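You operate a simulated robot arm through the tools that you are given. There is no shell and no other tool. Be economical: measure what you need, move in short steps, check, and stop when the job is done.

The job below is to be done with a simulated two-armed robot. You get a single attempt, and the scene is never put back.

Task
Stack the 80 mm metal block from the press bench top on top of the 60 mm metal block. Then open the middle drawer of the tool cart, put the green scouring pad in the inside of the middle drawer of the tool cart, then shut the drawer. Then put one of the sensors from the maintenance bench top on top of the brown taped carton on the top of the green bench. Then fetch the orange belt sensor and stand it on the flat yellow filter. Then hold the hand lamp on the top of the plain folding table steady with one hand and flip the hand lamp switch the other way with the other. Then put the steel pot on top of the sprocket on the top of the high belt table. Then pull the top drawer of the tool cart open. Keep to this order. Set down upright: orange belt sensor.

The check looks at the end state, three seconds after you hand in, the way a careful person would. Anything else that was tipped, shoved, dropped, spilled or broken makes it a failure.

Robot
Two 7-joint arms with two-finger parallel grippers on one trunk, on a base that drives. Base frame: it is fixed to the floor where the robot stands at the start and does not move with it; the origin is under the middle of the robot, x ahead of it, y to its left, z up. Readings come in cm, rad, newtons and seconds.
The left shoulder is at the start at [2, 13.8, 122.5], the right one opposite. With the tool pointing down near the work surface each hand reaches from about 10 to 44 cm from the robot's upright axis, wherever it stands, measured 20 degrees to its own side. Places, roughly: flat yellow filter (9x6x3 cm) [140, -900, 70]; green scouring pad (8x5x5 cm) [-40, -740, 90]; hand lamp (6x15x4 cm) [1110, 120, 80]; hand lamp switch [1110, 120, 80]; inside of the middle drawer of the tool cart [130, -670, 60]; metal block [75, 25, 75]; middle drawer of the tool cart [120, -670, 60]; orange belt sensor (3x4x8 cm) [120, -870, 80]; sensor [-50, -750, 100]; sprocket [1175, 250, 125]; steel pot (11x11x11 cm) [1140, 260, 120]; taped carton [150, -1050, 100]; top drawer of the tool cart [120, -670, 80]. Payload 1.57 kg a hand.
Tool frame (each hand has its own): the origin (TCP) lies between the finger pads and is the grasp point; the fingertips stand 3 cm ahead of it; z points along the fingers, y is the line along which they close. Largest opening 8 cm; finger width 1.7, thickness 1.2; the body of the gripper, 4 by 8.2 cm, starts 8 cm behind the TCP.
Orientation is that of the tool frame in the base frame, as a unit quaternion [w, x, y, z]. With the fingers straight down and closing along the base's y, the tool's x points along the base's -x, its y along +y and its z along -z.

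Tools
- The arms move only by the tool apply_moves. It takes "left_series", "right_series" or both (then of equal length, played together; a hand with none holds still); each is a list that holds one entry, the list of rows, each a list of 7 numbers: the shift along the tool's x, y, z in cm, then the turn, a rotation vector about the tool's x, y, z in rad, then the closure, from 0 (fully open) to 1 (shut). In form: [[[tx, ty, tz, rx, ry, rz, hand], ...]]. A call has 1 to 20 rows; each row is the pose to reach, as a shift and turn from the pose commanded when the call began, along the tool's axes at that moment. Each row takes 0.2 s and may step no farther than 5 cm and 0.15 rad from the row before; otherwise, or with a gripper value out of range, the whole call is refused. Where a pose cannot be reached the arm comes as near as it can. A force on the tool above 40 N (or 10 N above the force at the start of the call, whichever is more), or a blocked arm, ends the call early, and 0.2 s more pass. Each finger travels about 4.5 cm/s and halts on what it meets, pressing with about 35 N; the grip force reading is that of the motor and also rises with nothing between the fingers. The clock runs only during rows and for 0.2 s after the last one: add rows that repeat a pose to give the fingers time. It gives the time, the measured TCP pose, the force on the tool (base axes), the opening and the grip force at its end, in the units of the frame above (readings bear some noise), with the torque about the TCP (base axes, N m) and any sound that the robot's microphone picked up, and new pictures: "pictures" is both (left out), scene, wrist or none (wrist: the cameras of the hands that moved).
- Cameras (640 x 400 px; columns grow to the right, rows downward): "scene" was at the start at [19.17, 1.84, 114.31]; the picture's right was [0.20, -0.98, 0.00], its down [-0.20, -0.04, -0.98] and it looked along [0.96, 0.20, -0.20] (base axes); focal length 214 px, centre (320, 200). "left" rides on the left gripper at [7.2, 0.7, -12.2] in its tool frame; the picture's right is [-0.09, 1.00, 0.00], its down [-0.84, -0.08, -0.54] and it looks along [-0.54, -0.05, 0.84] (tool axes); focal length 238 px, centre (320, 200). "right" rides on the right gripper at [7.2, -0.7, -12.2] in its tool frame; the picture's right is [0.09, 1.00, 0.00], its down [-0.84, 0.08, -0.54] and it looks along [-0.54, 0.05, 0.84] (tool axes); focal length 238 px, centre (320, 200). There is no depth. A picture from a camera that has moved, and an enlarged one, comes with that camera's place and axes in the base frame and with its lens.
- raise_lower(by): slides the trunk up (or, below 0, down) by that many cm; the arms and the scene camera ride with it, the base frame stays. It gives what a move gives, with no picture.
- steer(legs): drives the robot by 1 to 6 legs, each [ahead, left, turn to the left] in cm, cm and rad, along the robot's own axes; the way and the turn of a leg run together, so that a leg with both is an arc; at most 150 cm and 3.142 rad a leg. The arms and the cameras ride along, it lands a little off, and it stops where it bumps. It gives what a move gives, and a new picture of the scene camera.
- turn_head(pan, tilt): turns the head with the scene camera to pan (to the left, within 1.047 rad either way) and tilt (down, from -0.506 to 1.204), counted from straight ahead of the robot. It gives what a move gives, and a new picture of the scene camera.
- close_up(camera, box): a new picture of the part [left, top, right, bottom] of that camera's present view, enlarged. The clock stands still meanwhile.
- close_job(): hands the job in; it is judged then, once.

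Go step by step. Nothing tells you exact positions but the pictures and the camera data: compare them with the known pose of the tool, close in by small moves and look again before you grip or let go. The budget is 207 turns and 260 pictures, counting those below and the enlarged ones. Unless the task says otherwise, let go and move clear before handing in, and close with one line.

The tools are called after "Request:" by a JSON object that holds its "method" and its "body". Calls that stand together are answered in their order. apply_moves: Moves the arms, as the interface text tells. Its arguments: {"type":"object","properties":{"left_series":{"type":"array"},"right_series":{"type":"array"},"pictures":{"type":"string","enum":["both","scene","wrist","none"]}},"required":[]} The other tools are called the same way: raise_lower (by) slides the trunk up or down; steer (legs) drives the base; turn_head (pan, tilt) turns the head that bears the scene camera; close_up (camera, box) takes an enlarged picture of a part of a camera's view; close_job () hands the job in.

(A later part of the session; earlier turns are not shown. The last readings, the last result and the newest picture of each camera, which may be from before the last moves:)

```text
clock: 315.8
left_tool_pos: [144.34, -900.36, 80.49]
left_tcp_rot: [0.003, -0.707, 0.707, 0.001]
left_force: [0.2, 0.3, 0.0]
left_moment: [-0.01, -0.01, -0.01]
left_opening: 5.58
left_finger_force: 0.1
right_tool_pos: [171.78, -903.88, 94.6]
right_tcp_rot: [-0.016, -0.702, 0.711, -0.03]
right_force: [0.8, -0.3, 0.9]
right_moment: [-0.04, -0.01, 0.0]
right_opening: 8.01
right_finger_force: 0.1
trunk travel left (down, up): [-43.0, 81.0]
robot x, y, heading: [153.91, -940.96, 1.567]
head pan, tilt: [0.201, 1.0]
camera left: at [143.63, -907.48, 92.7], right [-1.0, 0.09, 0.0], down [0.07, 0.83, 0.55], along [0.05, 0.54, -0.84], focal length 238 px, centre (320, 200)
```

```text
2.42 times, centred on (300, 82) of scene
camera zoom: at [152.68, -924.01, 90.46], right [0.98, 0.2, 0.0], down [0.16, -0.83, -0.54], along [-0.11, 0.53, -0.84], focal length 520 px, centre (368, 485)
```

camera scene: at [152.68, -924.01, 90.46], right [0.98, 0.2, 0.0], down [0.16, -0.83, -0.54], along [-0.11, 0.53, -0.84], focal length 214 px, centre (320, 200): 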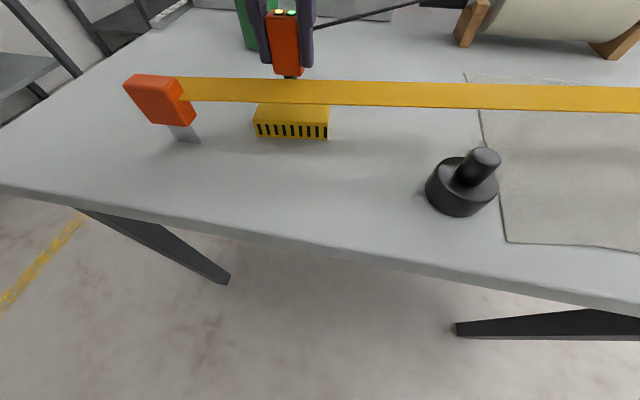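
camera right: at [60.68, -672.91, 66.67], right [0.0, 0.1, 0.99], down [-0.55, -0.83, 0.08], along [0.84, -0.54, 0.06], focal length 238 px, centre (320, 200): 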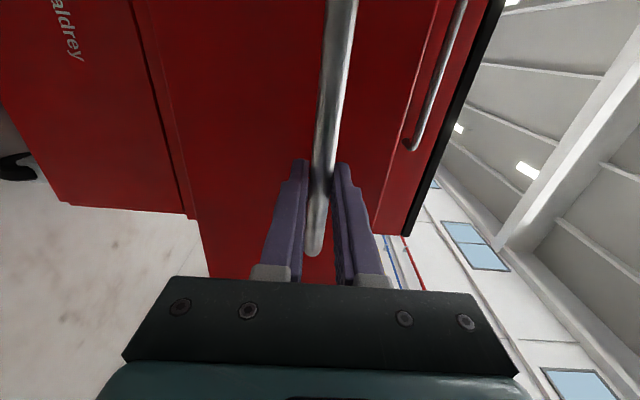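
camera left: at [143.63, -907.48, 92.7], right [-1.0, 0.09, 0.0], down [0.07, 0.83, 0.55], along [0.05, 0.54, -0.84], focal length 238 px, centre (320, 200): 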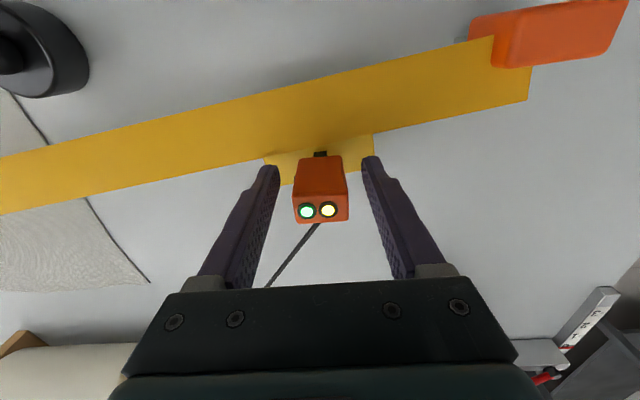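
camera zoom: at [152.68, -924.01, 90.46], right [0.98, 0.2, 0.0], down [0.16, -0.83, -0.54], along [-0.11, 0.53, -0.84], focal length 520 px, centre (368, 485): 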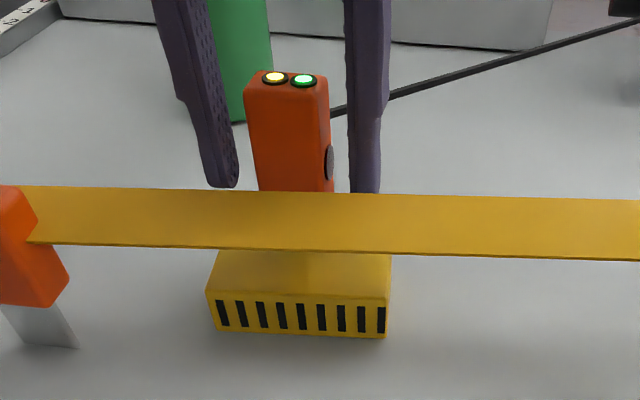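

The sensor stands upright on its own. I'll lift the hand straight up and raise the trunk.

Request:
{"method": "apply_moves", "body": {"left_series": [[[0, 0, -2, 0, 0, 0, 0.3], [0, 0, -5, 0, 0, 0, 0.3], [0, 0, -9, 0, 0, 0, 0.3], [0, 0, -13, 0, 0, 0, 0.3]]], "pictures": "none"}}

Request:
{"method": "raise_lower", "body": {"by": 28}}

Request:
{"method": "steer", "body": {"legs": [[-22, 0, 0]]}}

Request:
{"method": "turn_head", "body": {"pan": 0.0, "tilt": 0.6}}

```text
clock: 316.8
left_tool_pos: [143.98, -900.42, 93.58]
left_tcp_rot: [-0.002, 0.708, -0.706, 0.0]
left_force: [-1.1, -0.2, -0.1]
left_moment: [-0.02, -0.01, 0.0]
left_opening: 5.59
left_finger_force: 0.1
right_tool_pos: [171.73, -903.93, 94.42]
right_tcp_rot: [-0.016, -0.702, 0.711, -0.03]
right_force: [-0.2, -0.5, -0.4]
right_moment: [-0.03, -0.03, -0.02]
right_opening: 8.02
right_finger_force: 0.0
trunk travel left (down, up): [-43.0, 81.0]
robot x, y, heading: [153.99, -941.04, 1.568]
head pan, tilt: [0.201, 1.0]
```

```text
clock: 319.7
left_tool_pos: [144.16, -900.42, 121.55]
left_tcp_rot: [-0.003, 0.707, -0.707, -0.001]
left_force: [1.3, -0.4, 1.0]
left_moment: [0.0, 0.0, -0.01]
left_opening: 5.59
left_finger_force: 0.1
right_tool_pos: [171.78, -904.0, 122.57]
right_tcp_rot: [-0.015, -0.702, 0.712, -0.03]
right_force: [-0.6, -0.5, -1.1]
right_moment: [0.02, -0.03, 0.01]
right_opening: 8.0
right_finger_force: 0.0
trunk travel left (down, up): [-71.0, 53.0]
robot x, y, heading: [153.95, -940.9, 1.569]
head pan, tilt: [0.201, 1.0]
```

```text
clock: 321.4
left_tool_pos: [143.92, -922.56, 121.59]
left_tcp_rot: [-0.003, 0.709, -0.705, -0.001]
left_force: [0.2, -0.3, 0.2]
left_moment: [0.01, 0.01, 0.01]
left_opening: 5.63
left_finger_force: 0.0
right_tool_pos: [171.56, -926.14, 122.41]
right_tcp_rot: [-0.016, -0.703, 0.711, -0.029]
right_force: [0.9, -0.1, -0.5]
right_moment: [0.03, 0.01, 0.0]
right_opening: 7.98
right_finger_force: 0.1
trunk travel left (down, up): [-71.0, 53.0]
robot x, y, heading: [153.66, -962.87, 1.571]
head pan, tilt: [0.201, 1.0]
camera scene: at [152.57, -946.21, 118.46], right [0.98, 0.2, 0.0], down [0.17, -0.82, -0.54], along [-0.11, 0.53, -0.84], focal length 214 px, centre (320, 200)
```

scene: 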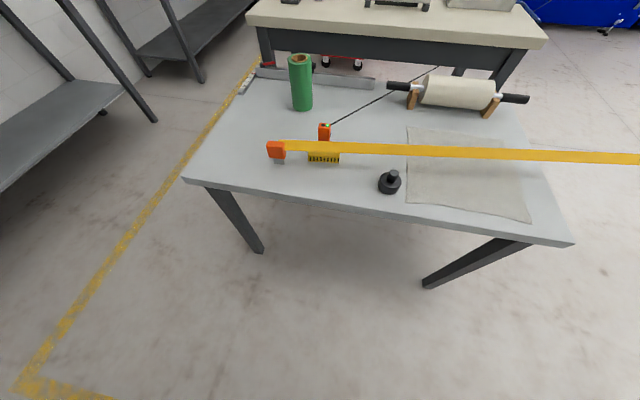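

```text
clock: 322.2
left_tool_pos: [143.9, -922.59, 121.65]
left_tcp_rot: [-0.002, 0.709, -0.705, -0.002]
left_force: [0.1, -0.4, 0.0]
left_moment: [0.01, 0.01, 0.0]
left_opening: 5.61
left_finger_force: 0.1
right_tool_pos: [171.45, -926.2, 122.39]
right_tcp_rot: [-0.016, -0.703, 0.71, -0.031]
right_force: [-0.4, -0.2, 0.5]
right_moment: [-0.02, -0.02, 0.0]
right_opening: 7.98
right_finger_force: 0.1
trunk travel left (down, up): [-71.0, 53.0]
robot x, y, heading: [153.82, -962.85, 1.56]
head pan, tilt: [0.0, 0.6]
camera scene: at [153.95, -944.2, 121.66], right [1.0, 0.0, 0.0], down [0.0, -0.57, -0.82], along [0.0, 0.82, -0.57], focal length 214 px, centre (320, 200)
```

scene: 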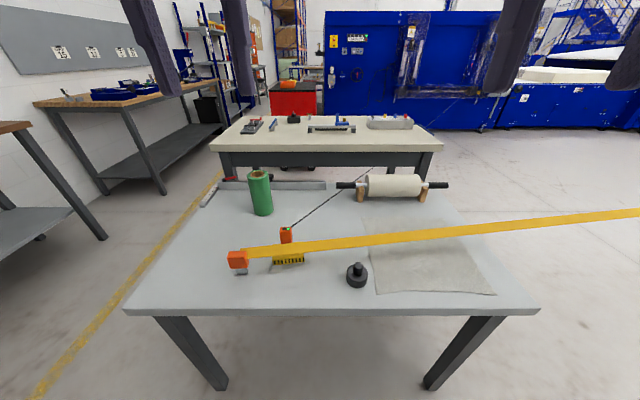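

The belt sensor stands on the filter behind the belt. Next is the hand lamp far away at (1110, 120). I'll return north along the x≈50 aisle.

Request:
{"method": "steer", "body": {"legs": [[0, 102, 0.008], [150, 0, 0], [150, 0, 0], [150, 0, 0]]}}

```text
clock: 348.8
left_tool_pos: [44.64, -467.28, 121.53]
left_tcp_rot: [0.004, -0.706, 0.708, 0.0]
left_force: [-0.6, -0.6, 0.7]
left_moment: [-0.02, 0.0, -0.01]
left_opening: 5.62
left_finger_force: 0.0
right_tool_pos: [72.24, -470.89, 122.4]
right_tcp_rot: [-0.016, -0.701, 0.712, -0.03]
right_force: [1.2, -0.3, 0.2]
right_moment: [0.02, 0.02, -0.01]
right_opening: 8.01
right_finger_force: 0.1
trunk travel left (down, up): [-71.0, 53.0]
robot x, y, heading: [54.33, -507.54, 1.562]
head pan, tilt: [0.0, 0.6]
camera scene: at [54.55, -488.86, 121.66], right [1.0, -0.01, 0.0], down [0.0, -0.56, -0.83], along [0.01, 0.83, -0.56], focal length 214 px, centre (320, 200)
```

scene: 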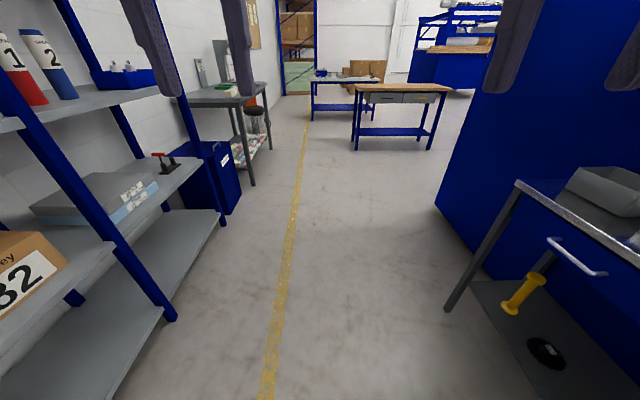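

Request:
{"method": "turn_head", "body": {"pan": 0.0, "tilt": 0.35}}

Request:
{"method": "steer", "body": {"legs": [[150, 0, 0], [150, 0, 0], [128, 0, 0], [0, 0, -1.562]]}}

```text
clock: 349.6
left_tool_pos: [44.61, -467.17, 121.59]
left_tcp_rot: [0.003, -0.706, 0.708, 0.0]
left_force: [-0.4, 1.5, -0.3]
left_moment: [-0.01, -0.01, 0.03]
left_opening: 5.64
left_finger_force: 0.1
right_tool_pos: [72.32, -471.02, 122.38]
right_tcp_rot: [-0.017, -0.702, 0.712, -0.031]
right_force: [0.6, 0.9, -0.2]
right_moment: [0.0, 0.0, -0.02]
right_opening: 7.99
right_finger_force: 0.0
trunk travel left (down, up): [-71.0, 53.0]
robot x, y, heading: [54.68, -507.59, 1.567]
head pan, tilt: [0.0, 0.351]
camera scene: at [54.55, -488.39, 123.93], right [1.0, -0.01, 0.0], down [0.0, -0.34, -0.94], along [0.01, 0.94, -0.34], focal length 214 px, centre (320, 200)
```

scene: 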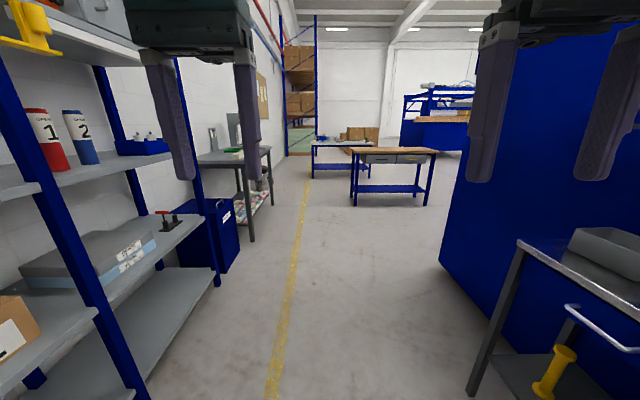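

```text
clock: 373.8
left_tool_pos: [86.66, -71.09, 121.64]
left_tcp_rot: [0.002, -0.016, 1.0, -0.002]
left_force: [-0.2, 0.7, 0.6]
left_moment: [-0.01, 0.0, -0.03]
left_opening: 5.6
left_finger_force: 0.1
right_tool_pos: [83.98, -98.86, 122.36]
right_tcp_rot: [-0.034, -0.009, 0.999, -0.01]
right_force: [-0.2, 0.2, 0.1]
right_moment: [0.02, -0.02, 0.03]
right_opening: 8.01
right_finger_force: 0.1
trunk travel left (down, up): [-71.0, 53.0]
robot x, y, heading: [46.77, -82.27, 0.023]
head pan, tilt: [0.0, 0.351]
camera scene: at [65.95, -81.7, 123.94], right [0.03, -1.0, 0.0], down [-0.34, -0.01, -0.94], along [0.94, 0.02, -0.34], focal length 214 px, centre (320, 200)
```

scene: 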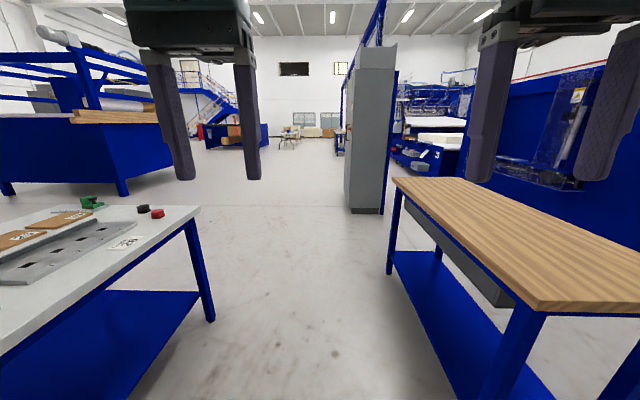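

The corridor between the press bench and the cabinet (edge y≈-115 at x≈366) is clear. I'll drive along y≈-66.

Request:
{"method": "steer", "body": {"legs": [[148, 12, -0.023], [150, 0, 0], [150, 0, 0]]}}

```text
clock: 395.2
left_tool_pos: [535.54, -60.72, 121.53]
left_tcp_rot: [0.003, -0.004, 1.0, -0.001]
left_force: [-0.4, -0.3, 0.3]
left_moment: [-0.02, 0.01, -0.01]
left_opening: 5.6
left_finger_force: 0.1
right_tool_pos: [532.06, -88.41, 122.3]
right_tcp_rot: [-0.033, 0.002, 0.999, -0.011]
right_force: [0.3, 0.3, -0.2]
right_moment: [0.01, -0.02, 0.02]
right_opening: 8.02
right_finger_force: 0.1
trunk travel left (down, up): [-71.0, 53.0]
robot x, y, heading: [495.31, -70.93, 0.006]
head pan, tilt: [0.0, 0.351]
camera scene: at [514.53, -70.86, 123.94], right [0.0, -1.0, 0.0], down [-0.34, 0.0, -0.94], along [0.94, 0.0, -0.34], focal length 214 px, centre (320, 200)
```

scene: 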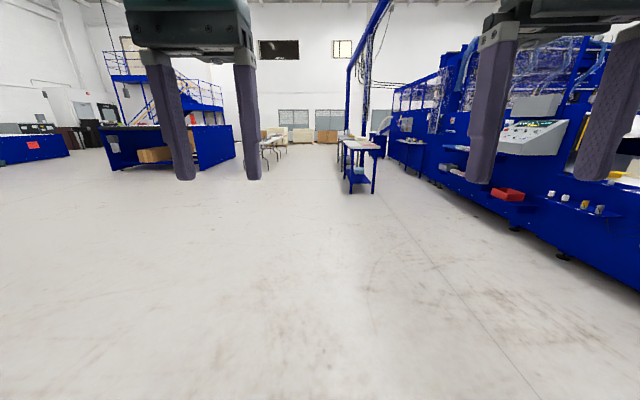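

The folding table is ahead to the left at roughly (1110, 100). I'll drive diagonally toward it.

Request:
{"method": "steer", "body": {"legs": [[140, 44, 0], [140, 44, 0], [120, 44, 0]]}}

Request:
{"method": "turn_head", "body": {"pan": 0.3, "tilt": 0.35}}

```text
clock: 415.3
left_tool_pos: [935.68, 63.11, 121.59]
left_tcp_rot: [0.001, 0.006, 1.0, -0.002]
left_force: [-0.2, 0.6, -0.1]
left_moment: [-0.02, 0.01, -0.04]
left_opening: 5.58
left_finger_force: 0.1
right_tool_pos: [931.69, 35.68, 122.42]
right_tcp_rot: [-0.034, 0.013, 0.999, -0.01]
right_force: [-0.1, -0.1, 0.0]
right_moment: [-0.01, 0.02, 0.0]
right_opening: 8.0
right_finger_force: 0.2
trunk travel left (down, up): [-71.0, 53.0]
robot x, y, heading: [895.37, 53.75, -0.016]
head pan, tilt: [0.0, 0.351]
camera scene: at [914.54, 53.5, 123.94], right [-0.02, -1.0, 0.0], down [-0.34, 0.01, -0.94], along [0.94, -0.02, -0.34], focal length 214 px, centre (320, 200)
```

scene: 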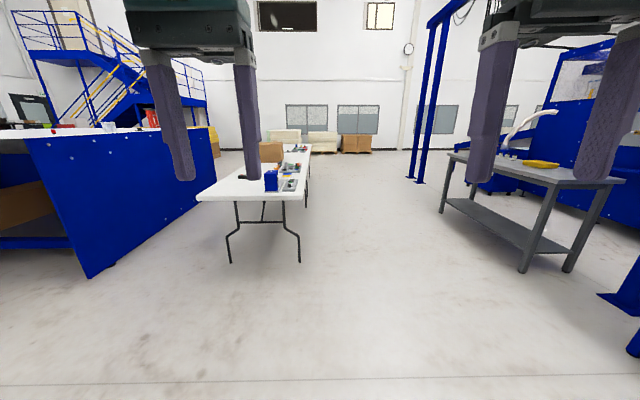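

```text
clock: 416.1
left_tool_pos: [935.57, 63.21, 121.63]
left_tcp_rot: [0.001, 0.005, 1.0, -0.003]
left_force: [0.6, -0.4, 0.3]
left_moment: [-0.04, 0.02, 0.0]
left_opening: 5.62
left_finger_force: 0.0
right_tool_pos: [931.72, 35.51, 122.5]
right_tcp_rot: [-0.033, 0.013, 0.999, -0.01]
right_force: [0.4, 1.1, -0.5]
right_moment: [0.02, -0.01, 0.01]
right_opening: 8.01
right_finger_force: 0.1
trunk travel left (down, up): [-71.0, 53.0]
robot x, y, heading: [895.03, 53.92, -0.015]
head pan, tilt: [0.3, 0.351]
camera scene: at [914.17, 56.25, 123.94], right [0.28, -0.96, 0.0], down [-0.33, -0.1, -0.94], along [0.9, 0.26, -0.34], focal length 214 px, centre (320, 200)
```

scene: 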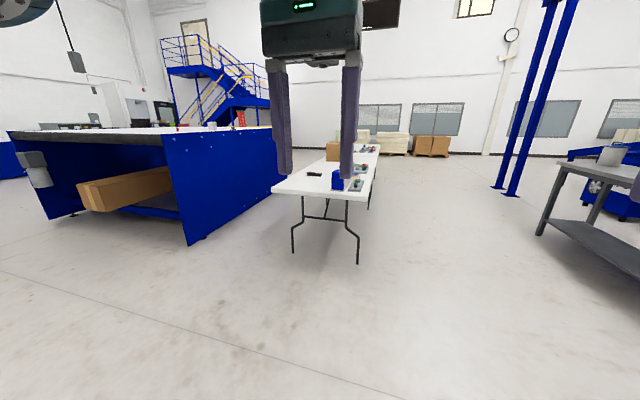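

The folding table's near end is at x≈1062, y 66–138, and the high blue table's face is at y≈250. I'll enter the lane between them and face the lamp.

Request:
{"method": "steer", "body": {"legs": [[60, 132, 0.015], [150, 0, 0], [0, 0, -1.571]]}}

Request:
{"method": "turn_head", "body": {"pan": 0.0, "tilt": 0.6}}

```text
clock: 434.2
left_tool_pos: [1117.17, 138.92, 121.62]
left_tcp_rot: [0.0, 0.721, 0.693, -0.003]
left_force: [0.3, -0.6, 0.2]
left_moment: [-0.02, 0.01, -0.03]
left_opening: 5.6
left_finger_force: 0.2
right_tool_pos: [1089.79, 143.52, 122.32]
right_tcp_rot: [-0.03, 0.725, 0.688, 0.017]
right_force: [0.6, -0.7, 0.5]
right_moment: [-0.04, -0.01, 0.0]
right_opening: 8.01
right_finger_force: 0.0
trunk travel left (down, up): [-71.0, 53.0]
robot x, y, heading: [1109.07, 179.63, -1.612]
head pan, tilt: [0.3, 0.351]
camera scene: at [1110.95, 160.59, 123.94], right [-0.97, -0.25, 0.0], down [-0.09, 0.33, -0.94], along [0.24, -0.91, -0.34], focal length 214 px, centre (320, 200)
```

scene: 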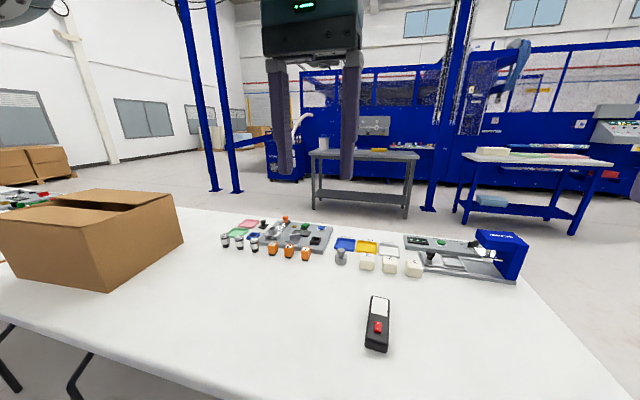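

```text
clock: 435.0
left_tool_pos: [1117.26, 138.87, 121.53]
left_tcp_rot: [0.0, 0.722, 0.692, -0.003]
left_force: [0.4, -0.8, 1.2]
left_moment: [0.02, 0.02, 0.03]
left_opening: 5.61
left_finger_force: 0.1
right_tool_pos: [1089.75, 143.55, 122.34]
right_tcp_rot: [-0.031, 0.724, 0.689, 0.016]
right_force: [1.5, 0.3, -0.2]
right_moment: [0.02, -0.03, -0.01]
right_opening: 8.03
right_finger_force: 0.0
trunk travel left (down, up): [-71.0, 53.0]
robot x, y, heading: [1108.89, 179.59, -1.614]
head pan, tilt: [0.0, 0.6]
camera scene: at [1108.21, 160.76, 121.67], right [-1.0, 0.04, 0.0], down [0.02, 0.56, -0.83], along [-0.03, -0.82, -0.56], focal length 214 px, centre (320, 200)
```

scene: 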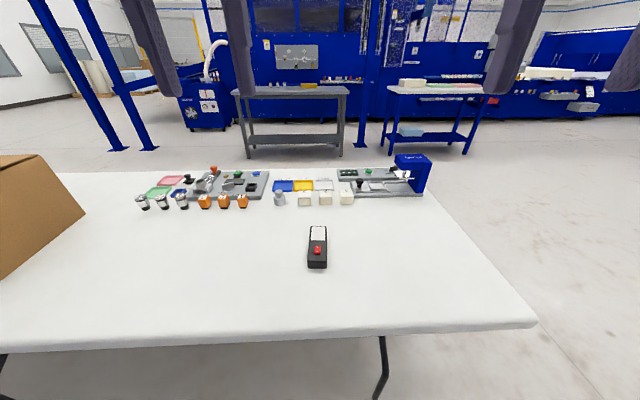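

The hand lamp lies flat, long axis about along y, with a red switch. I'll enlarge it.

Request:
{"method": "close_up", "body": {"camera": "scene", "box": [280, 210, 360, 280]}}

Request:
{"method": "steer", "body": {"legs": [[17, 0, 0.04]]}}

Request:
{"method": "turn_head", "body": {"pan": 0.0, "tilt": 0.9}}

Request:
{"method": "close_up", "body": {"camera": "scene", "box": [260, 160, 380, 260]}}

```text
5.71 times, centred on (320, 245) of scene
camera zoom: at [1108.21, 160.76, 121.67], right [-1.0, 0.04, 0.0], down [0.02, 0.56, -0.83], along [-0.03, -0.82, -0.56], focal length 1226 px, centre (320, -57)
```

zoom: 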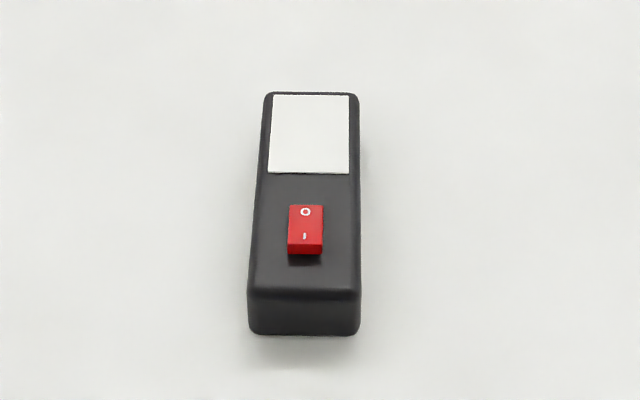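

```text
clock: 436.5
left_tool_pos: [1118.32, 122.45, 121.58]
left_tcp_rot: [0.0, 0.707, 0.707, -0.002]
left_force: [0.0, 0.5, -0.1]
left_moment: [0.01, -0.02, -0.01]
left_opening: 5.61
left_finger_force: 0.1
right_tool_pos: [1090.83, 126.02, 122.4]
right_tcp_rot: [-0.031, 0.711, 0.702, 0.016]
right_force: [0.9, 0.3, 1.2]
right_moment: [-0.01, 0.0, 0.03]
right_opening: 8.02
right_finger_force: 0.1
trunk travel left (down, up): [-71.0, 53.0]
robot x, y, heading: [1108.55, 162.63, -1.575]
head pan, tilt: [0.0, 0.6]
camera scene: at [1108.52, 143.89, 121.66], right [-1.0, 0.0, 0.0], down [0.0, 0.56, -0.83], along [0.0, -0.83, -0.56], focal length 214 px, centre (320, 200)
```

scene: 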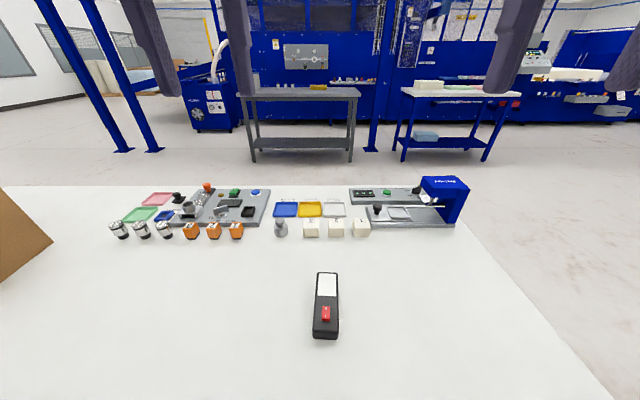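

```text
clock: 437.3
left_tool_pos: [1118.33, 122.32, 121.51]
left_tcp_rot: [0.0, 0.707, 0.707, -0.003]
left_force: [0.1, -0.3, -0.2]
left_moment: [-0.02, 0.01, 0.01]
left_opening: 5.61
left_finger_force: 0.1
right_tool_pos: [1090.71, 126.05, 122.38]
right_tcp_rot: [-0.03, 0.711, 0.702, 0.017]
right_force: [0.1, 0.3, -0.2]
right_moment: [-0.03, 0.0, -0.03]
right_opening: 8.02
right_finger_force: 0.1
trunk travel left (down, up): [-71.0, 53.0]
robot x, y, heading: [1108.42, 162.47, -1.569]
head pan, tilt: [0.0, 0.901]
camera scene: at [1108.53, 145.17, 119.19], right [-1.0, 0.0, 0.0], down [0.0, 0.78, -0.62], along [0.0, -0.62, -0.78], focal length 214 px, centre (320, 200)
```

scene: 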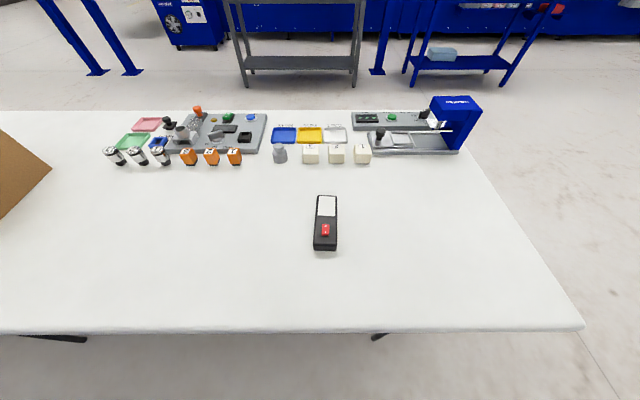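

```text
4.00 times, centred on (320, 210) of scene
camera zoom: at [1108.53, 145.17, 119.19], right [-1.0, 0.0, 0.0], down [0.0, 0.78, -0.62], along [0.0, -0.62, -0.78], focal length 858 px, centre (320, 160)
```

zoom: 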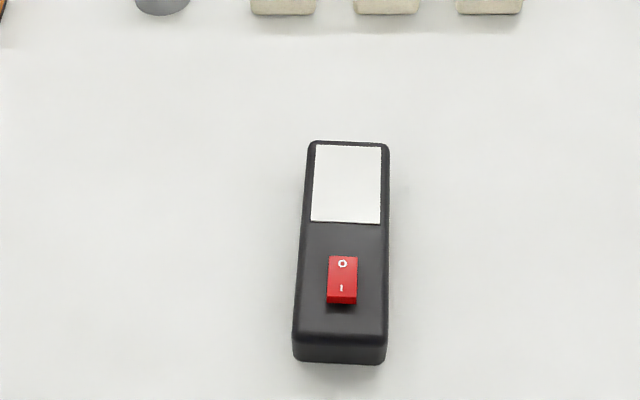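

It's a rocker switch: O is at the far end (pressed) and I at the near end (raised, near (1107.4, 123)). I'll hold the lamp's far part with the left hand and press the near end with the right. First I move closer and lower the trunk.

Request:
{"method": "steer", "body": {"legs": [[10.5, -6, 0]]}}

Request:
{"method": "raise_lower", "body": {"by": -20}}

Request:
{"method": "turn_head", "body": {"pan": 0.15, "tilt": 0.9}}

Request:
{"method": "close_up", "body": {"camera": "left", "box": [0, 0, 640, 400]}}

```text
clock: 438.5
left_tool_pos: [1112.54, 112.16, 121.52]
left_tcp_rot: [0.0, 0.706, 0.708, -0.003]
left_force: [0.2, 0.2, -0.3]
left_moment: [0.02, 0.0, -0.01]
left_opening: 5.61
left_finger_force: 0.1
right_tool_pos: [1085.05, 115.69, 122.44]
right_tcp_rot: [-0.031, 0.711, 0.703, 0.017]
right_force: [0.9, -0.2, 0.5]
right_moment: [0.03, 0.04, 0.01]
right_opening: 8.02
right_finger_force: 0.0
trunk travel left (down, up): [-71.0, 53.0]
robot x, y, heading: [1102.66, 152.39, -1.574]
head pan, tilt: [0.0, 0.901]
camera scene: at [1102.68, 134.82, 119.18], right [-1.0, 0.0, 0.0], down [0.0, 0.78, -0.62], along [0.0, -0.62, -0.78], focal length 214 px, centre (320, 200)
```

scene: 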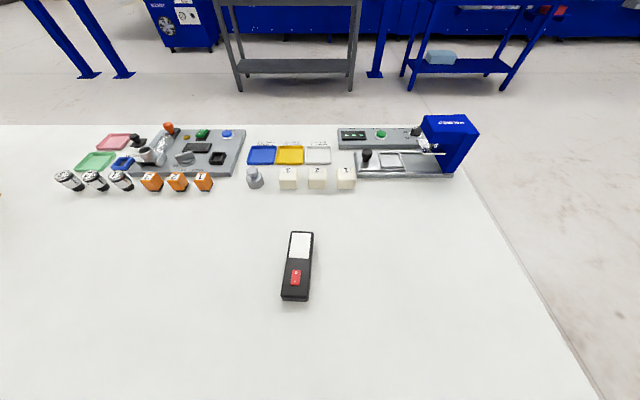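

```text
clock: 440.7
left_tool_pos: [1112.55, 111.95, 101.58]
left_tcp_rot: [-0.001, 0.706, 0.708, -0.002]
left_force: [-0.4, 0.3, 0.0]
left_moment: [0.01, 0.02, -0.02]
left_opening: 5.63
left_finger_force: 0.0
right_tool_pos: [1084.78, 115.61, 102.42]
right_tcp_rot: [-0.03, 0.711, 0.703, 0.016]
right_force: [0.0, 1.0, 0.3]
right_moment: [-0.01, 0.01, -0.01]
right_opening: 8.01
right_finger_force: 0.0
trunk travel left (down, up): [-51.0, 73.0]
robot x, y, heading: [1103.14, 152.71, -1.576]
head pan, tilt: [0.0, 0.901]
```

```text
clock: 441.4
left_tool_pos: [1112.56, 112.1, 101.49]
left_tcp_rot: [0.0, 0.706, 0.708, -0.003]
left_force: [-0.2, -0.1, 0.5]
left_moment: [-0.06, 0.02, 0.02]
left_opening: 5.62
left_finger_force: 0.1
right_tool_pos: [1084.99, 115.64, 102.36]
right_tcp_rot: [-0.032, 0.71, 0.703, 0.017]
right_force: [-0.2, -0.3, 0.1]
right_moment: [0.01, -0.01, 0.01]
right_opening: 8.01
right_finger_force: 0.1
trunk travel left (down, up): [-51.0, 73.0]
robot x, y, heading: [1102.59, 152.26, -1.573]
head pan, tilt: [0.15, 0.901]
camera scene: at [1103.8, 134.9, 99.19], right [-0.99, -0.15, 0.0], down [-0.11, 0.78, -0.62], along [0.09, -0.61, -0.78], focal length 214 px, centre (320, 200)
```

scene: 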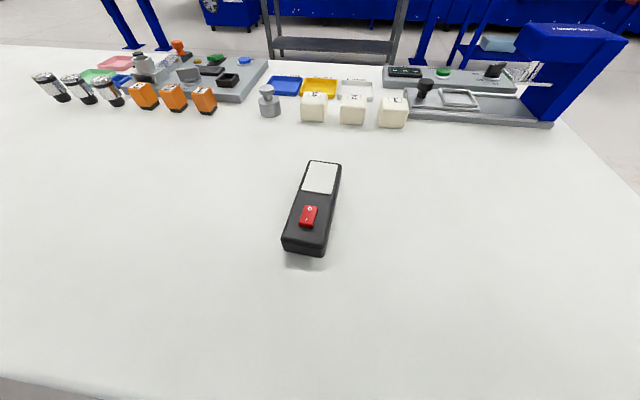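

```text
1.00 times, centred on (320, 200) of left (not enlarged: the box is as wide or as high as the picture)
camera zoom: at [1113.23, 119.35, 113.76], right [1.0, -0.09, 0.0], down [-0.07, -0.83, 0.55], along [-0.05, -0.54, -0.84], focal length 238 px, centre (320, 200)
```

zoom: 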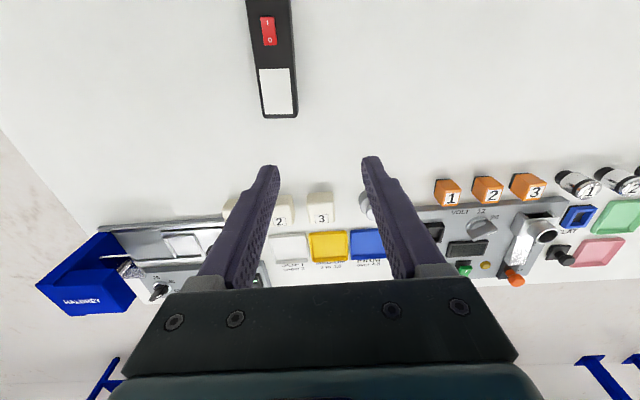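

Rocker centre triangulates to (1107.3, 121.0, 78.3); the lamp spans y 110.4–124.5, about 5 cm wide, on a table at z≈74.5. I'll bring the left hand over the far part.

Request:
{"method": "apply_moves", "body": {"left_series": [[[0.4, -2, 3.5, 0, 0, 0, 0.1], [0.8, -4, 7, 0, 0, 0, 0], [1.2, -5.7, 11, 0, 0, 0, 0], [1.2, -5.7, 15, 0, 0, 0, 0], [1.2, -5.7, 18, 0, 0, 0, 0], [1.2, -5.7, 18, 0, 0, 0, 0]]]}}

```text
clock: 442.8
left_tool_pos: [1106.84, 113.4, 83.44]
left_tcp_rot: [0.0, 0.707, 0.708, -0.004]
left_force: [0.3, -0.7, 1.3]
left_moment: [-0.03, -0.04, -0.01]
left_opening: 8.0
left_finger_force: 0.1
right_tool_pos: [1085.02, 115.54, 102.47]
right_tcp_rot: [-0.031, 0.71, 0.703, 0.016]
right_force: [0.0, -0.3, -0.1]
right_moment: [0.0, -0.02, -0.02]
right_opening: 7.98
right_finger_force: 0.1
trunk travel left (down, up): [-51.0, 73.0]
robot x, y, heading: [1102.53, 152.88, -1.57]
head pan, tilt: [0.15, 0.901]
camera scene: at [1103.81, 134.89, 99.19], right [-0.99, -0.15, 0.0], down [-0.12, 0.78, -0.62], along [0.09, -0.61, -0.78], focal length 214 px, centre (320, 200)
camera left: at [1107.52, 120.6, 95.63], right [1.0, -0.09, 0.0], down [-0.07, -0.83, 0.55], along [-0.05, -0.54, -0.84], focal length 238 px, centre (320, 200)
```

scene: 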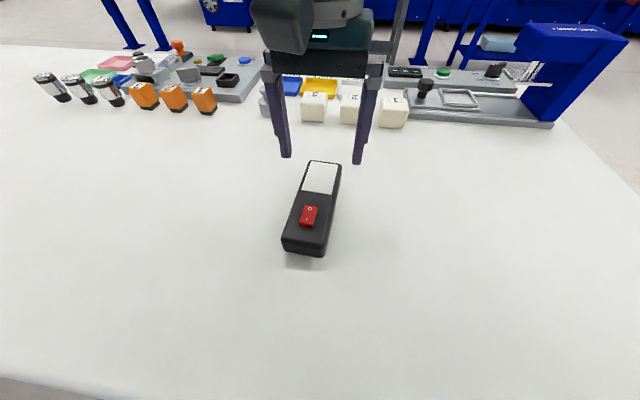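
left: 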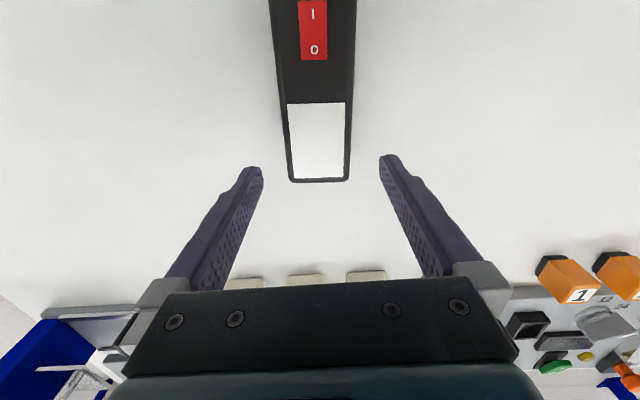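

Lined up. I'll descend to the sides of the lamp and close.

Request:
{"method": "apply_moves", "body": {"left_series": [[[0, 0, 2.5, 0, 0, 0, 0], [0, -0.1, 4.5, 0, 0, 0, 0], [0, -0.1, 5.4, 0, 0, 0, 0], [0, -0.1, 5.4, 0, 0, 0, 0.2], [0, -0.1, 5.4, 0, 0, 0, 0.4], [0, -0.1, 5.4, 0, 0, 0, 0.6], [0, -0.1, 5.4, 0, 0, 0, 0.6]]]}}

```text
clock: 444.4
left_tool_pos: [1106.72, 113.27, 78.13]
left_tcp_rot: [-0.001, 0.706, 0.708, -0.002]
left_force: [0.7, -0.2, 0.3]
left_moment: [-0.01, 0.0, -0.03]
left_opening: 5.23
left_finger_force: 33.5
right_tool_pos: [1084.93, 115.48, 102.29]
right_tcp_rot: [-0.031, 0.71, 0.703, 0.016]
right_force: [0.4, 0.2, 0.1]
right_moment: [0.0, 0.0, 0.03]
right_opening: 7.98
right_finger_force: 0.1
trunk travel left (down, up): [-51.0, 73.0]
robot x, y, heading: [1102.97, 152.21, -1.577]
head pan, tilt: [0.15, 0.901]
camera scene: at [1103.81, 134.91, 99.18], right [-0.99, -0.15, 0.0], down [-0.12, 0.78, -0.62], along [0.09, -0.61, -0.78], focal length 214 px, centre (320, 200)
camera left: at [1107.42, 120.52, 90.39], right [1.0, -0.09, 0.0], down [-0.07, -0.84, 0.55], along [-0.05, -0.54, -0.84], focal length 238 px, centre (320, 200)
```

scene: 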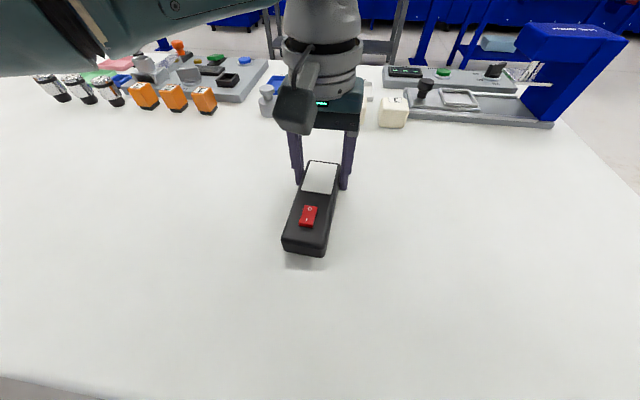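
left: 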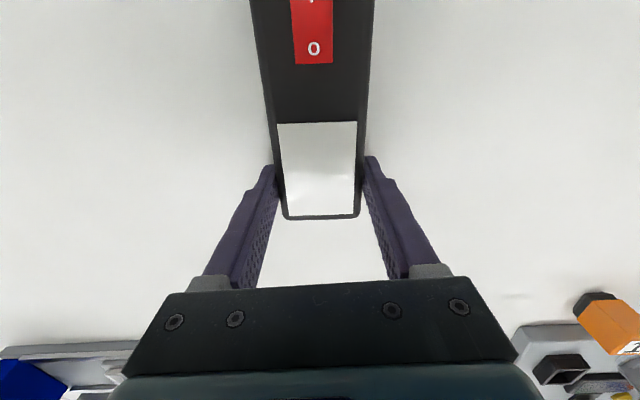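

The lamp is held at 5.2 cm by the left hand. Now I'll close the right hand, pitch it forward about 35° and stage it beside the lamp.

Request:
{"method": "apply_moves", "body": {"right_series": [[[2.8, 1, 1.6, 0, -0.134, 0, 0.3], [5.6, 2, 3.2, 0, -0.268, 0, 0.6], [8.4, 3, 4.8, 0, -0.402, 0, 1], [11.2, 4, 6.4, 0, -0.536, 0, 1], [14, 5, 7.9, 0, -0.668, 0, 1], [14, 5, 7.9, 0, -0.668, 0, 1], [14, 5, 7.9, 0, -0.668, 0, 1]]]}}

```text
clock: 446.0
left_tool_pos: [1106.69, 113.1, 78.24]
left_tcp_rot: [0.0, 0.706, 0.708, -0.002]
left_force: [0.0, 0.1, -0.3]
left_moment: [0.08, -0.04, 0.02]
left_opening: 5.14
left_finger_force: 34.7
right_tool_pos: [1095.21, 124.27, 95.45]
right_tcp_rot: [0.202, 0.676, 0.675, -0.217]
right_force: [-5.8, -1.1, 2.8]
right_moment: [0.58, -0.55, 0.98]
right_opening: 0.0
right_finger_force: 21.6
right hand out of reach, approached as far as the arm can: row 4, 5, 6, 7
trunk travel left (down, up): [-51.0, 73.0]
robot x, y, heading: [1102.63, 152.46, -1.568]
head pan, tilt: [0.15, 0.901]
camera scene: at [1103.82, 134.91, 99.17], right [-0.99, -0.15, 0.0], down [-0.12, 0.78, -0.62], along [0.09, -0.61, -0.78], focal length 214 px, centre (320, 200)
camera right: at [1094.85, 136.93, 101.4], right [1.0, 0.07, -0.07], down [0.09, -0.38, 0.92], along [0.03, -0.92, -0.39], focal length 238 px, centre (320, 200)
```

scene: 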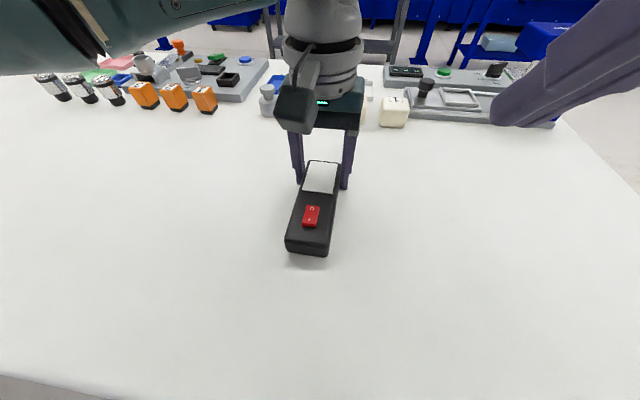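
right: 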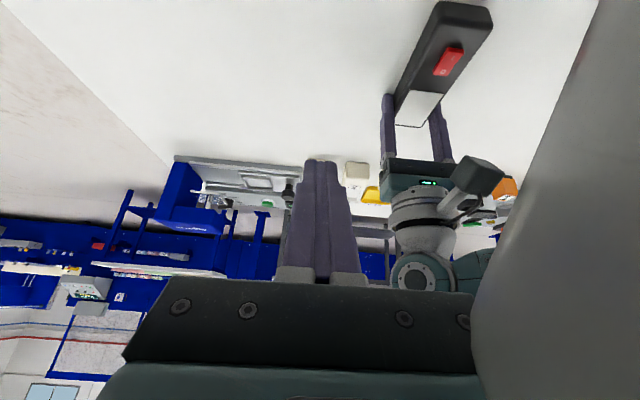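

The right hand touched the robot's own head; there isn't enough room this close. I'll free the right hand, release the lamp, back the base about 5 cm, pan the head away to the left and regrip farther out.

Request:
{"method": "apply_moves", "body": {"right_series": [[[-3.1, -3.3, 1.4, 0, 0, 0, 1], [-6.2, -6.6, 2.8, 0, 0, 0, 1], [-9.3, -10, 4.2, 0, 0, 0, 1], [-9.3, -10, 4.2, 0, 0, 0, 1]]], "left_series": [[[0, 0, 0, 0, 0, 0, 0.2], [0, 0, 0, 0, 0, 0, 0], [0, 0, -3, 0, 0, 0, 0], [0, 0, -6, 0, 0, 0, 0]]], "pictures": "none"}}

Request:
{"method": "turn_head", "body": {"pan": 0.9, "tilt": 0.9}}

Request:
{"method": "steer", "body": {"legs": [[-4.5, 0, 0]]}}

```text
clock: 447.0
left_tool_pos: [1106.91, 113.18, 84.18]
left_tcp_rot: [0.001, 0.706, 0.708, -0.003]
left_force: [0.7, -0.4, 0.4]
left_moment: [0.01, -0.02, 0.02]
left_opening: 8.0
left_finger_force: 0.1
right_tool_pos: [1085.53, 114.36, 97.17]
right_tcp_rot: [0.2, 0.677, 0.674, -0.218]
right_force: [-0.1, -0.1, 0.4]
right_moment: [-0.02, 0.0, -0.01]
right_opening: 0.0
right_finger_force: 21.8
trunk travel left (down, up): [-51.0, 73.0]
robot x, y, heading: [1102.74, 152.45, -1.572]
head pan, tilt: [0.15, 0.901]
```

```text
clock: 448.1
left_tool_pos: [1106.94, 113.23, 84.11]
left_tcp_rot: [0.001, 0.706, 0.709, -0.002]
left_force: [-0.3, 0.0, 0.9]
left_moment: [0.0, 0.01, 0.03]
left_opening: 8.04
left_finger_force: 0.2
right_tool_pos: [1085.5, 114.46, 97.41]
right_tcp_rot: [0.2, 0.677, 0.674, -0.218]
right_force: [0.1, 0.6, 0.4]
right_moment: [-0.01, -0.04, -0.01]
right_opening: 0.02
right_finger_force: 20.7
trunk travel left (down, up): [-51.0, 73.0]
robot x, y, heading: [1102.92, 152.34, -1.569]
head pan, tilt: [0.901, 0.901]
camera scene: at [1108.6, 137.65, 99.18], right [-0.62, -0.78, 0.0], down [-0.61, 0.49, -0.62], along [0.49, -0.39, -0.78], focal length 214 px, centre (320, 200)
```

scene: 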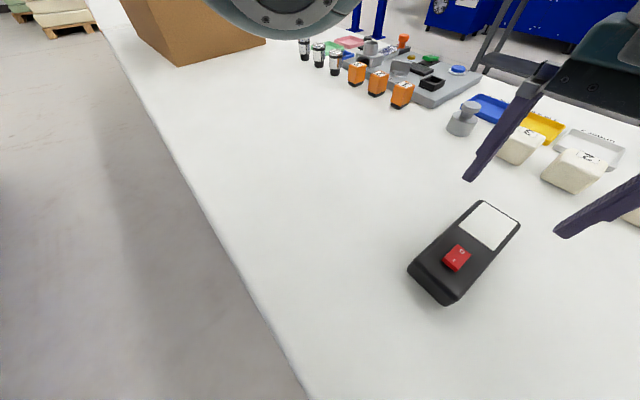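

```text
clock: 449.0
left_tool_pos: [1106.79, 117.8, 84.13]
left_tcp_rot: [0.001, 0.706, 0.708, -0.003]
left_force: [0.8, 0.2, -0.8]
left_moment: [0.0, 0.01, 0.03]
left_opening: 8.0
left_finger_force: 0.1
right_tool_pos: [1085.51, 118.96, 97.23]
right_tcp_rot: [0.201, 0.677, 0.674, -0.218]
right_force: [-1.4, -0.4, -0.1]
right_moment: [-0.02, -0.03, 0.04]
right_opening: 0.0
right_finger_force: 21.0
trunk travel left (down, up): [-51.0, 73.0]
robot x, y, heading: [1102.78, 157.28, -1.569]
head pan, tilt: [0.901, 0.901]
camera scene: at [1108.6, 142.25, 99.18], right [-0.62, -0.78, 0.0], down [-0.61, 0.49, -0.62], along [0.49, -0.39, -0.78], focal length 214 px, centre (320, 200)
```

scene: 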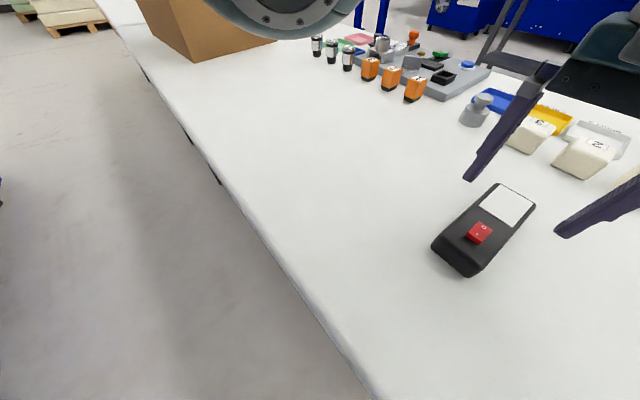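

Now I'll regrip the lamp farther out with the left hand.

Request:
{"method": "apply_moves", "body": {"left_series": [[[-3, 0, 0, 0, 0, 0, 0], [-5.5, 0, 0, 0, 0, 0, 0], [-5.5, 0, 3, 0, 0, 0, 0], [-5.5, 0, 5.9, 0, 0, 0, 0], [-5.5, 0, 5.9, 0, 0, 0, 0], [-5.5, 0, 5.9, 0, 0, 0, 0.3], [-5.5, 0, 5.9, 0, 0, 0, 0.6], [-5.5, 0, 5.9, 0, 0, 0, 0.6]]]}}

```text
clock: 450.8
left_tool_pos: [1107.23, 113.41, 78.66]
left_tcp_rot: [0.001, 0.706, 0.708, -0.002]
left_force: [0.3, -0.9, 0.4]
left_moment: [-0.12, -0.03, -0.03]
left_opening: 5.15
left_finger_force: 23.7
left hand out of reach, approached as far as the arm can: row 3, 4, 5, 6, 7, 8
right_tool_pos: [1085.45, 118.96, 97.27]
right_tcp_rot: [0.201, 0.677, 0.674, -0.218]
right_force: [0.8, 0.5, 0.4]
right_moment: [0.03, -0.01, -0.03]
right_opening: 0.03
right_finger_force: 21.5
trunk travel left (down, up): [-51.0, 73.0]
robot x, y, heading: [1102.86, 156.86, -1.574]
head pan, tilt: [0.901, 0.901]
camera scene: at [1108.6, 142.21, 99.18], right [-0.62, -0.78, 0.0], down [-0.61, 0.49, -0.62], along [0.49, -0.39, -0.78], focal length 214 px, centre (320, 200)
camera left: at [1107.8, 120.7, 90.9], right [1.0, -0.09, 0.0], down [-0.07, -0.83, 0.55], along [-0.05, -0.54, -0.84], focal length 238 px, centre (320, 200)
```

scene: 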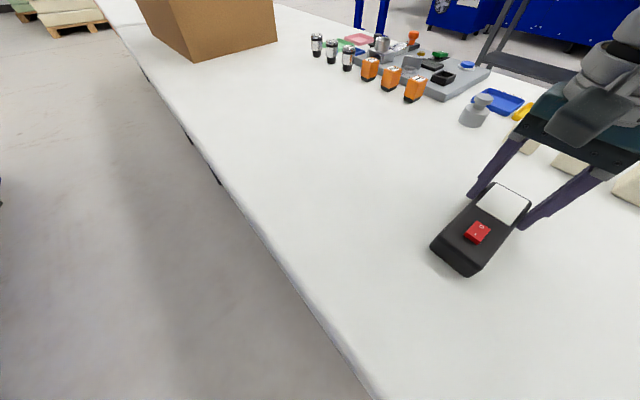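
left: 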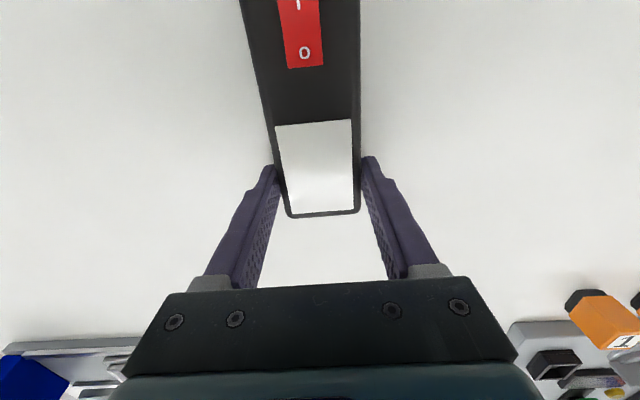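

The lamp is held again. Now the right hand goes, closed and pitched, to just above the near end of the rocker.

Request:
{"method": "apply_moves", "body": {"right_series": [[[2.25, 3.8, 0.1, 0, 0, 0, 1], [4.5, 7.6, 0.2, 0, 0, 0, 1], [6.75, 11.5, 0.3, 0, 0, 0, 1], [8.1, 15, 2.2, 0, 0, 0, 1], [9.4, 18.4, 4, 0, 0, 0, 1], [10.7, 21.6, 5.9, 0, 0, 0, 1], [10.7, 21.6, 5.9, 0, 0, 0, 1]]]}}

```text
clock: 452.6
left_tool_pos: [1107.16, 113.36, 78.56]
left_tcp_rot: [0.0, 0.707, 0.708, -0.003]
left_force: [1.4, 0.0, 1.1]
left_moment: [-0.04, -0.1, 0.02]
left_opening: 5.16
left_finger_force: 35.0
right_tool_pos: [1105.17, 121.84, 87.25]
right_tcp_rot: [0.206, 0.71, 0.636, -0.22]
right_force: [-0.1, -0.9, 0.1]
right_moment: [-0.06, -0.01, 0.0]
right_opening: 0.02
right_finger_force: 21.5
trunk travel left (down, up): [-51.0, 73.0]
robot x, y, heading: [1102.63, 156.66, -1.578]
head pan, tilt: [0.901, 0.901]
stopped in row 7 (right hand): the arm was blocked; the commanded pose is now the measured one
camera scene: at [1109.0, 143.14, 98.92], right [-0.51, -0.86, 0.0], down [-0.69, 0.41, -0.59], along [0.51, -0.3, -0.81], focal length 214 px, centre (320, 200)
camera right: at [1105.82, 134.65, 93.11], right [1.0, -0.03, -0.04], down [0.02, -0.38, 0.92], along [-0.04, -0.92, -0.38], focal length 238 px, centre (320, 200)
```

scene: 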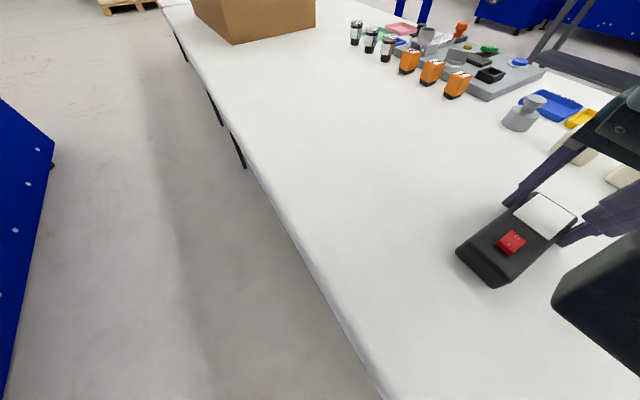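
right: 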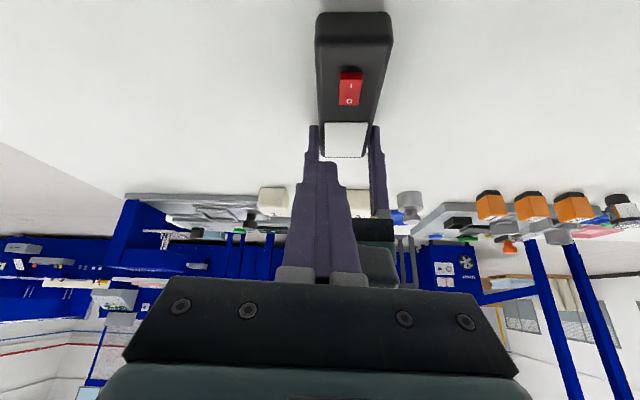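

The right wrist still meets the head. I'll instead lean the right hand out to the -x side (fingers pointing +x and down), which keeps it clear of the head and the left hand.

Request:
{"method": "apply_moves", "body": {"right_series": [[[-1, -3, -1.2, 0, 0, 0, 1], [-2, -6, -2.5, -0.108, 0.078, 0.021, 1], [-3.1, -9.15, -3.8, -0.216, 0.155, 0.042, 1], [-3.1, -9.15, -3.8, -0.324, 0.233, 0.063, 1], [-3.1, -9.15, -3.8, -0.432, 0.31, 0.084, 1], [-3.1, -9.15, -3.8, -0.54, 0.388, 0.105, 1], [-3.1, -9.15, -3.8, -0.648, 0.465, 0.126, 1], [-3.1, -9.15, -3.8, -0.756, 0.543, 0.147, 1], [-3.1, -9.15, -3.8, -0.864, 0.62, 0.168, 1], [-3.1, -9.15, -3.8, -0.864, 0.62, 0.168, 1]]]}}

```text
clock: 454.8
left_tool_pos: [1107.15, 113.4, 78.73]
left_tcp_rot: [0.001, 0.706, 0.708, -0.003]
left_force: [-0.7, 0.2, 1.4]
left_moment: [0.03, -0.08, 0.03]
left_opening: 5.13
left_finger_force: 34.6
right_tool_pos: [1096.52, 122.82, 91.79]
right_tcp_rot: [0.295, 0.634, 0.647, 0.305]
right_force: [-0.4, 0.6, 0.3]
right_moment: [-0.03, 0.0, -0.02]
right_opening: 0.01
right_finger_force: 21.1
trunk travel left (down, up): [-51.0, 73.0]
robot x, y, heading: [1102.55, 157.35, -1.575]
head pan, tilt: [0.901, 0.901]
camera scene: at [1108.58, 142.21, 99.19], right [-0.62, -0.78, 0.0], down [-0.61, 0.49, -0.62], along [0.49, -0.39, -0.78], focal length 214 px, centre (320, 200)
camera right: at [1086.59, 129.66, 99.23], right [0.63, 0.1, 0.77], down [-0.35, -0.85, 0.4], along [0.69, -0.52, -0.5], focal length 238 px, centre (320, 200)
```

scene: 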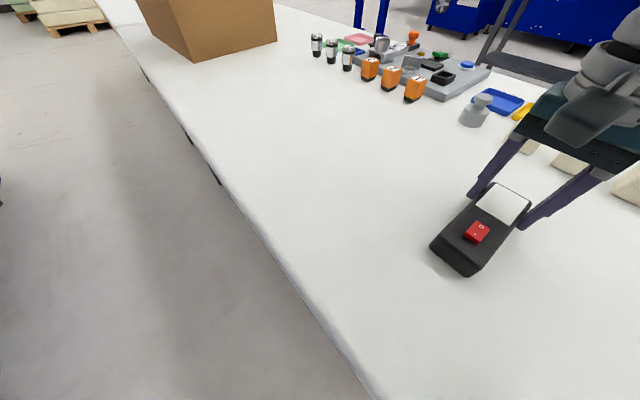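
right: 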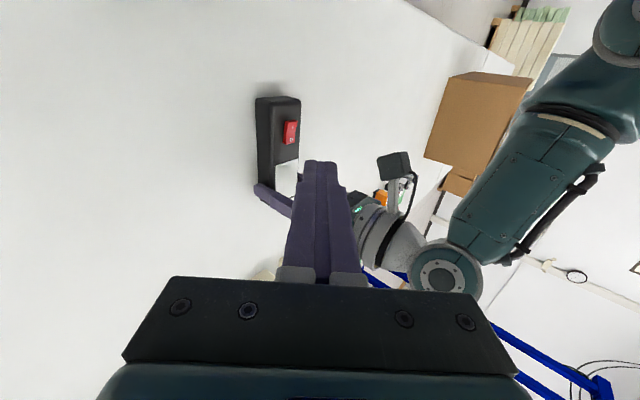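

Clear view now. I'll enlarge the switch from the right wrist camera to fix its near end.

Request:
{"method": "close_up", "body": {"camera": "right", "box": [240, 80, 340, 180]}}

Request:
{"method": "close_up", "body": {"camera": "scene", "box": [420, 170, 560, 290]}}

```text
4.00 times, centred on (290, 130) of right
camera zoom: at [1086.59, 129.66, 99.23], right [0.63, 0.1, 0.77], down [-0.35, -0.85, 0.4], along [0.69, -0.52, -0.5], focal length 953 px, centre (440, 480)
```

zoom: 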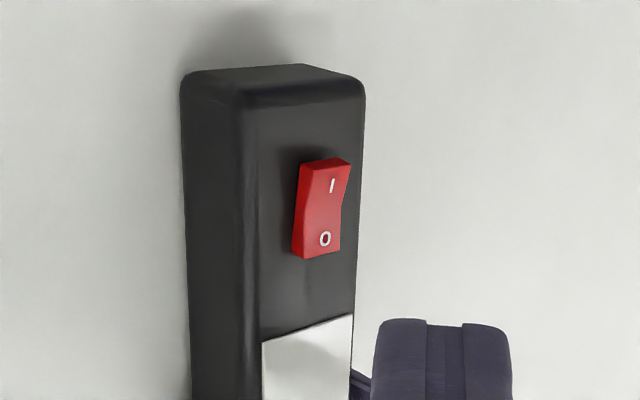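

```text
3.33 times, centred on (490, 230) of scene
camera zoom: at [1108.58, 142.21, 99.19], right [-0.62, -0.78, 0.0], down [-0.61, 0.49, -0.62], along [0.49, -0.39, -0.78], focal length 715 px, centre (-247, 100)
```

zoom: 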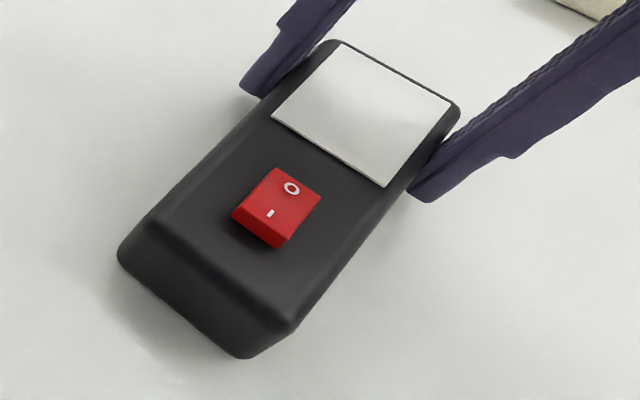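

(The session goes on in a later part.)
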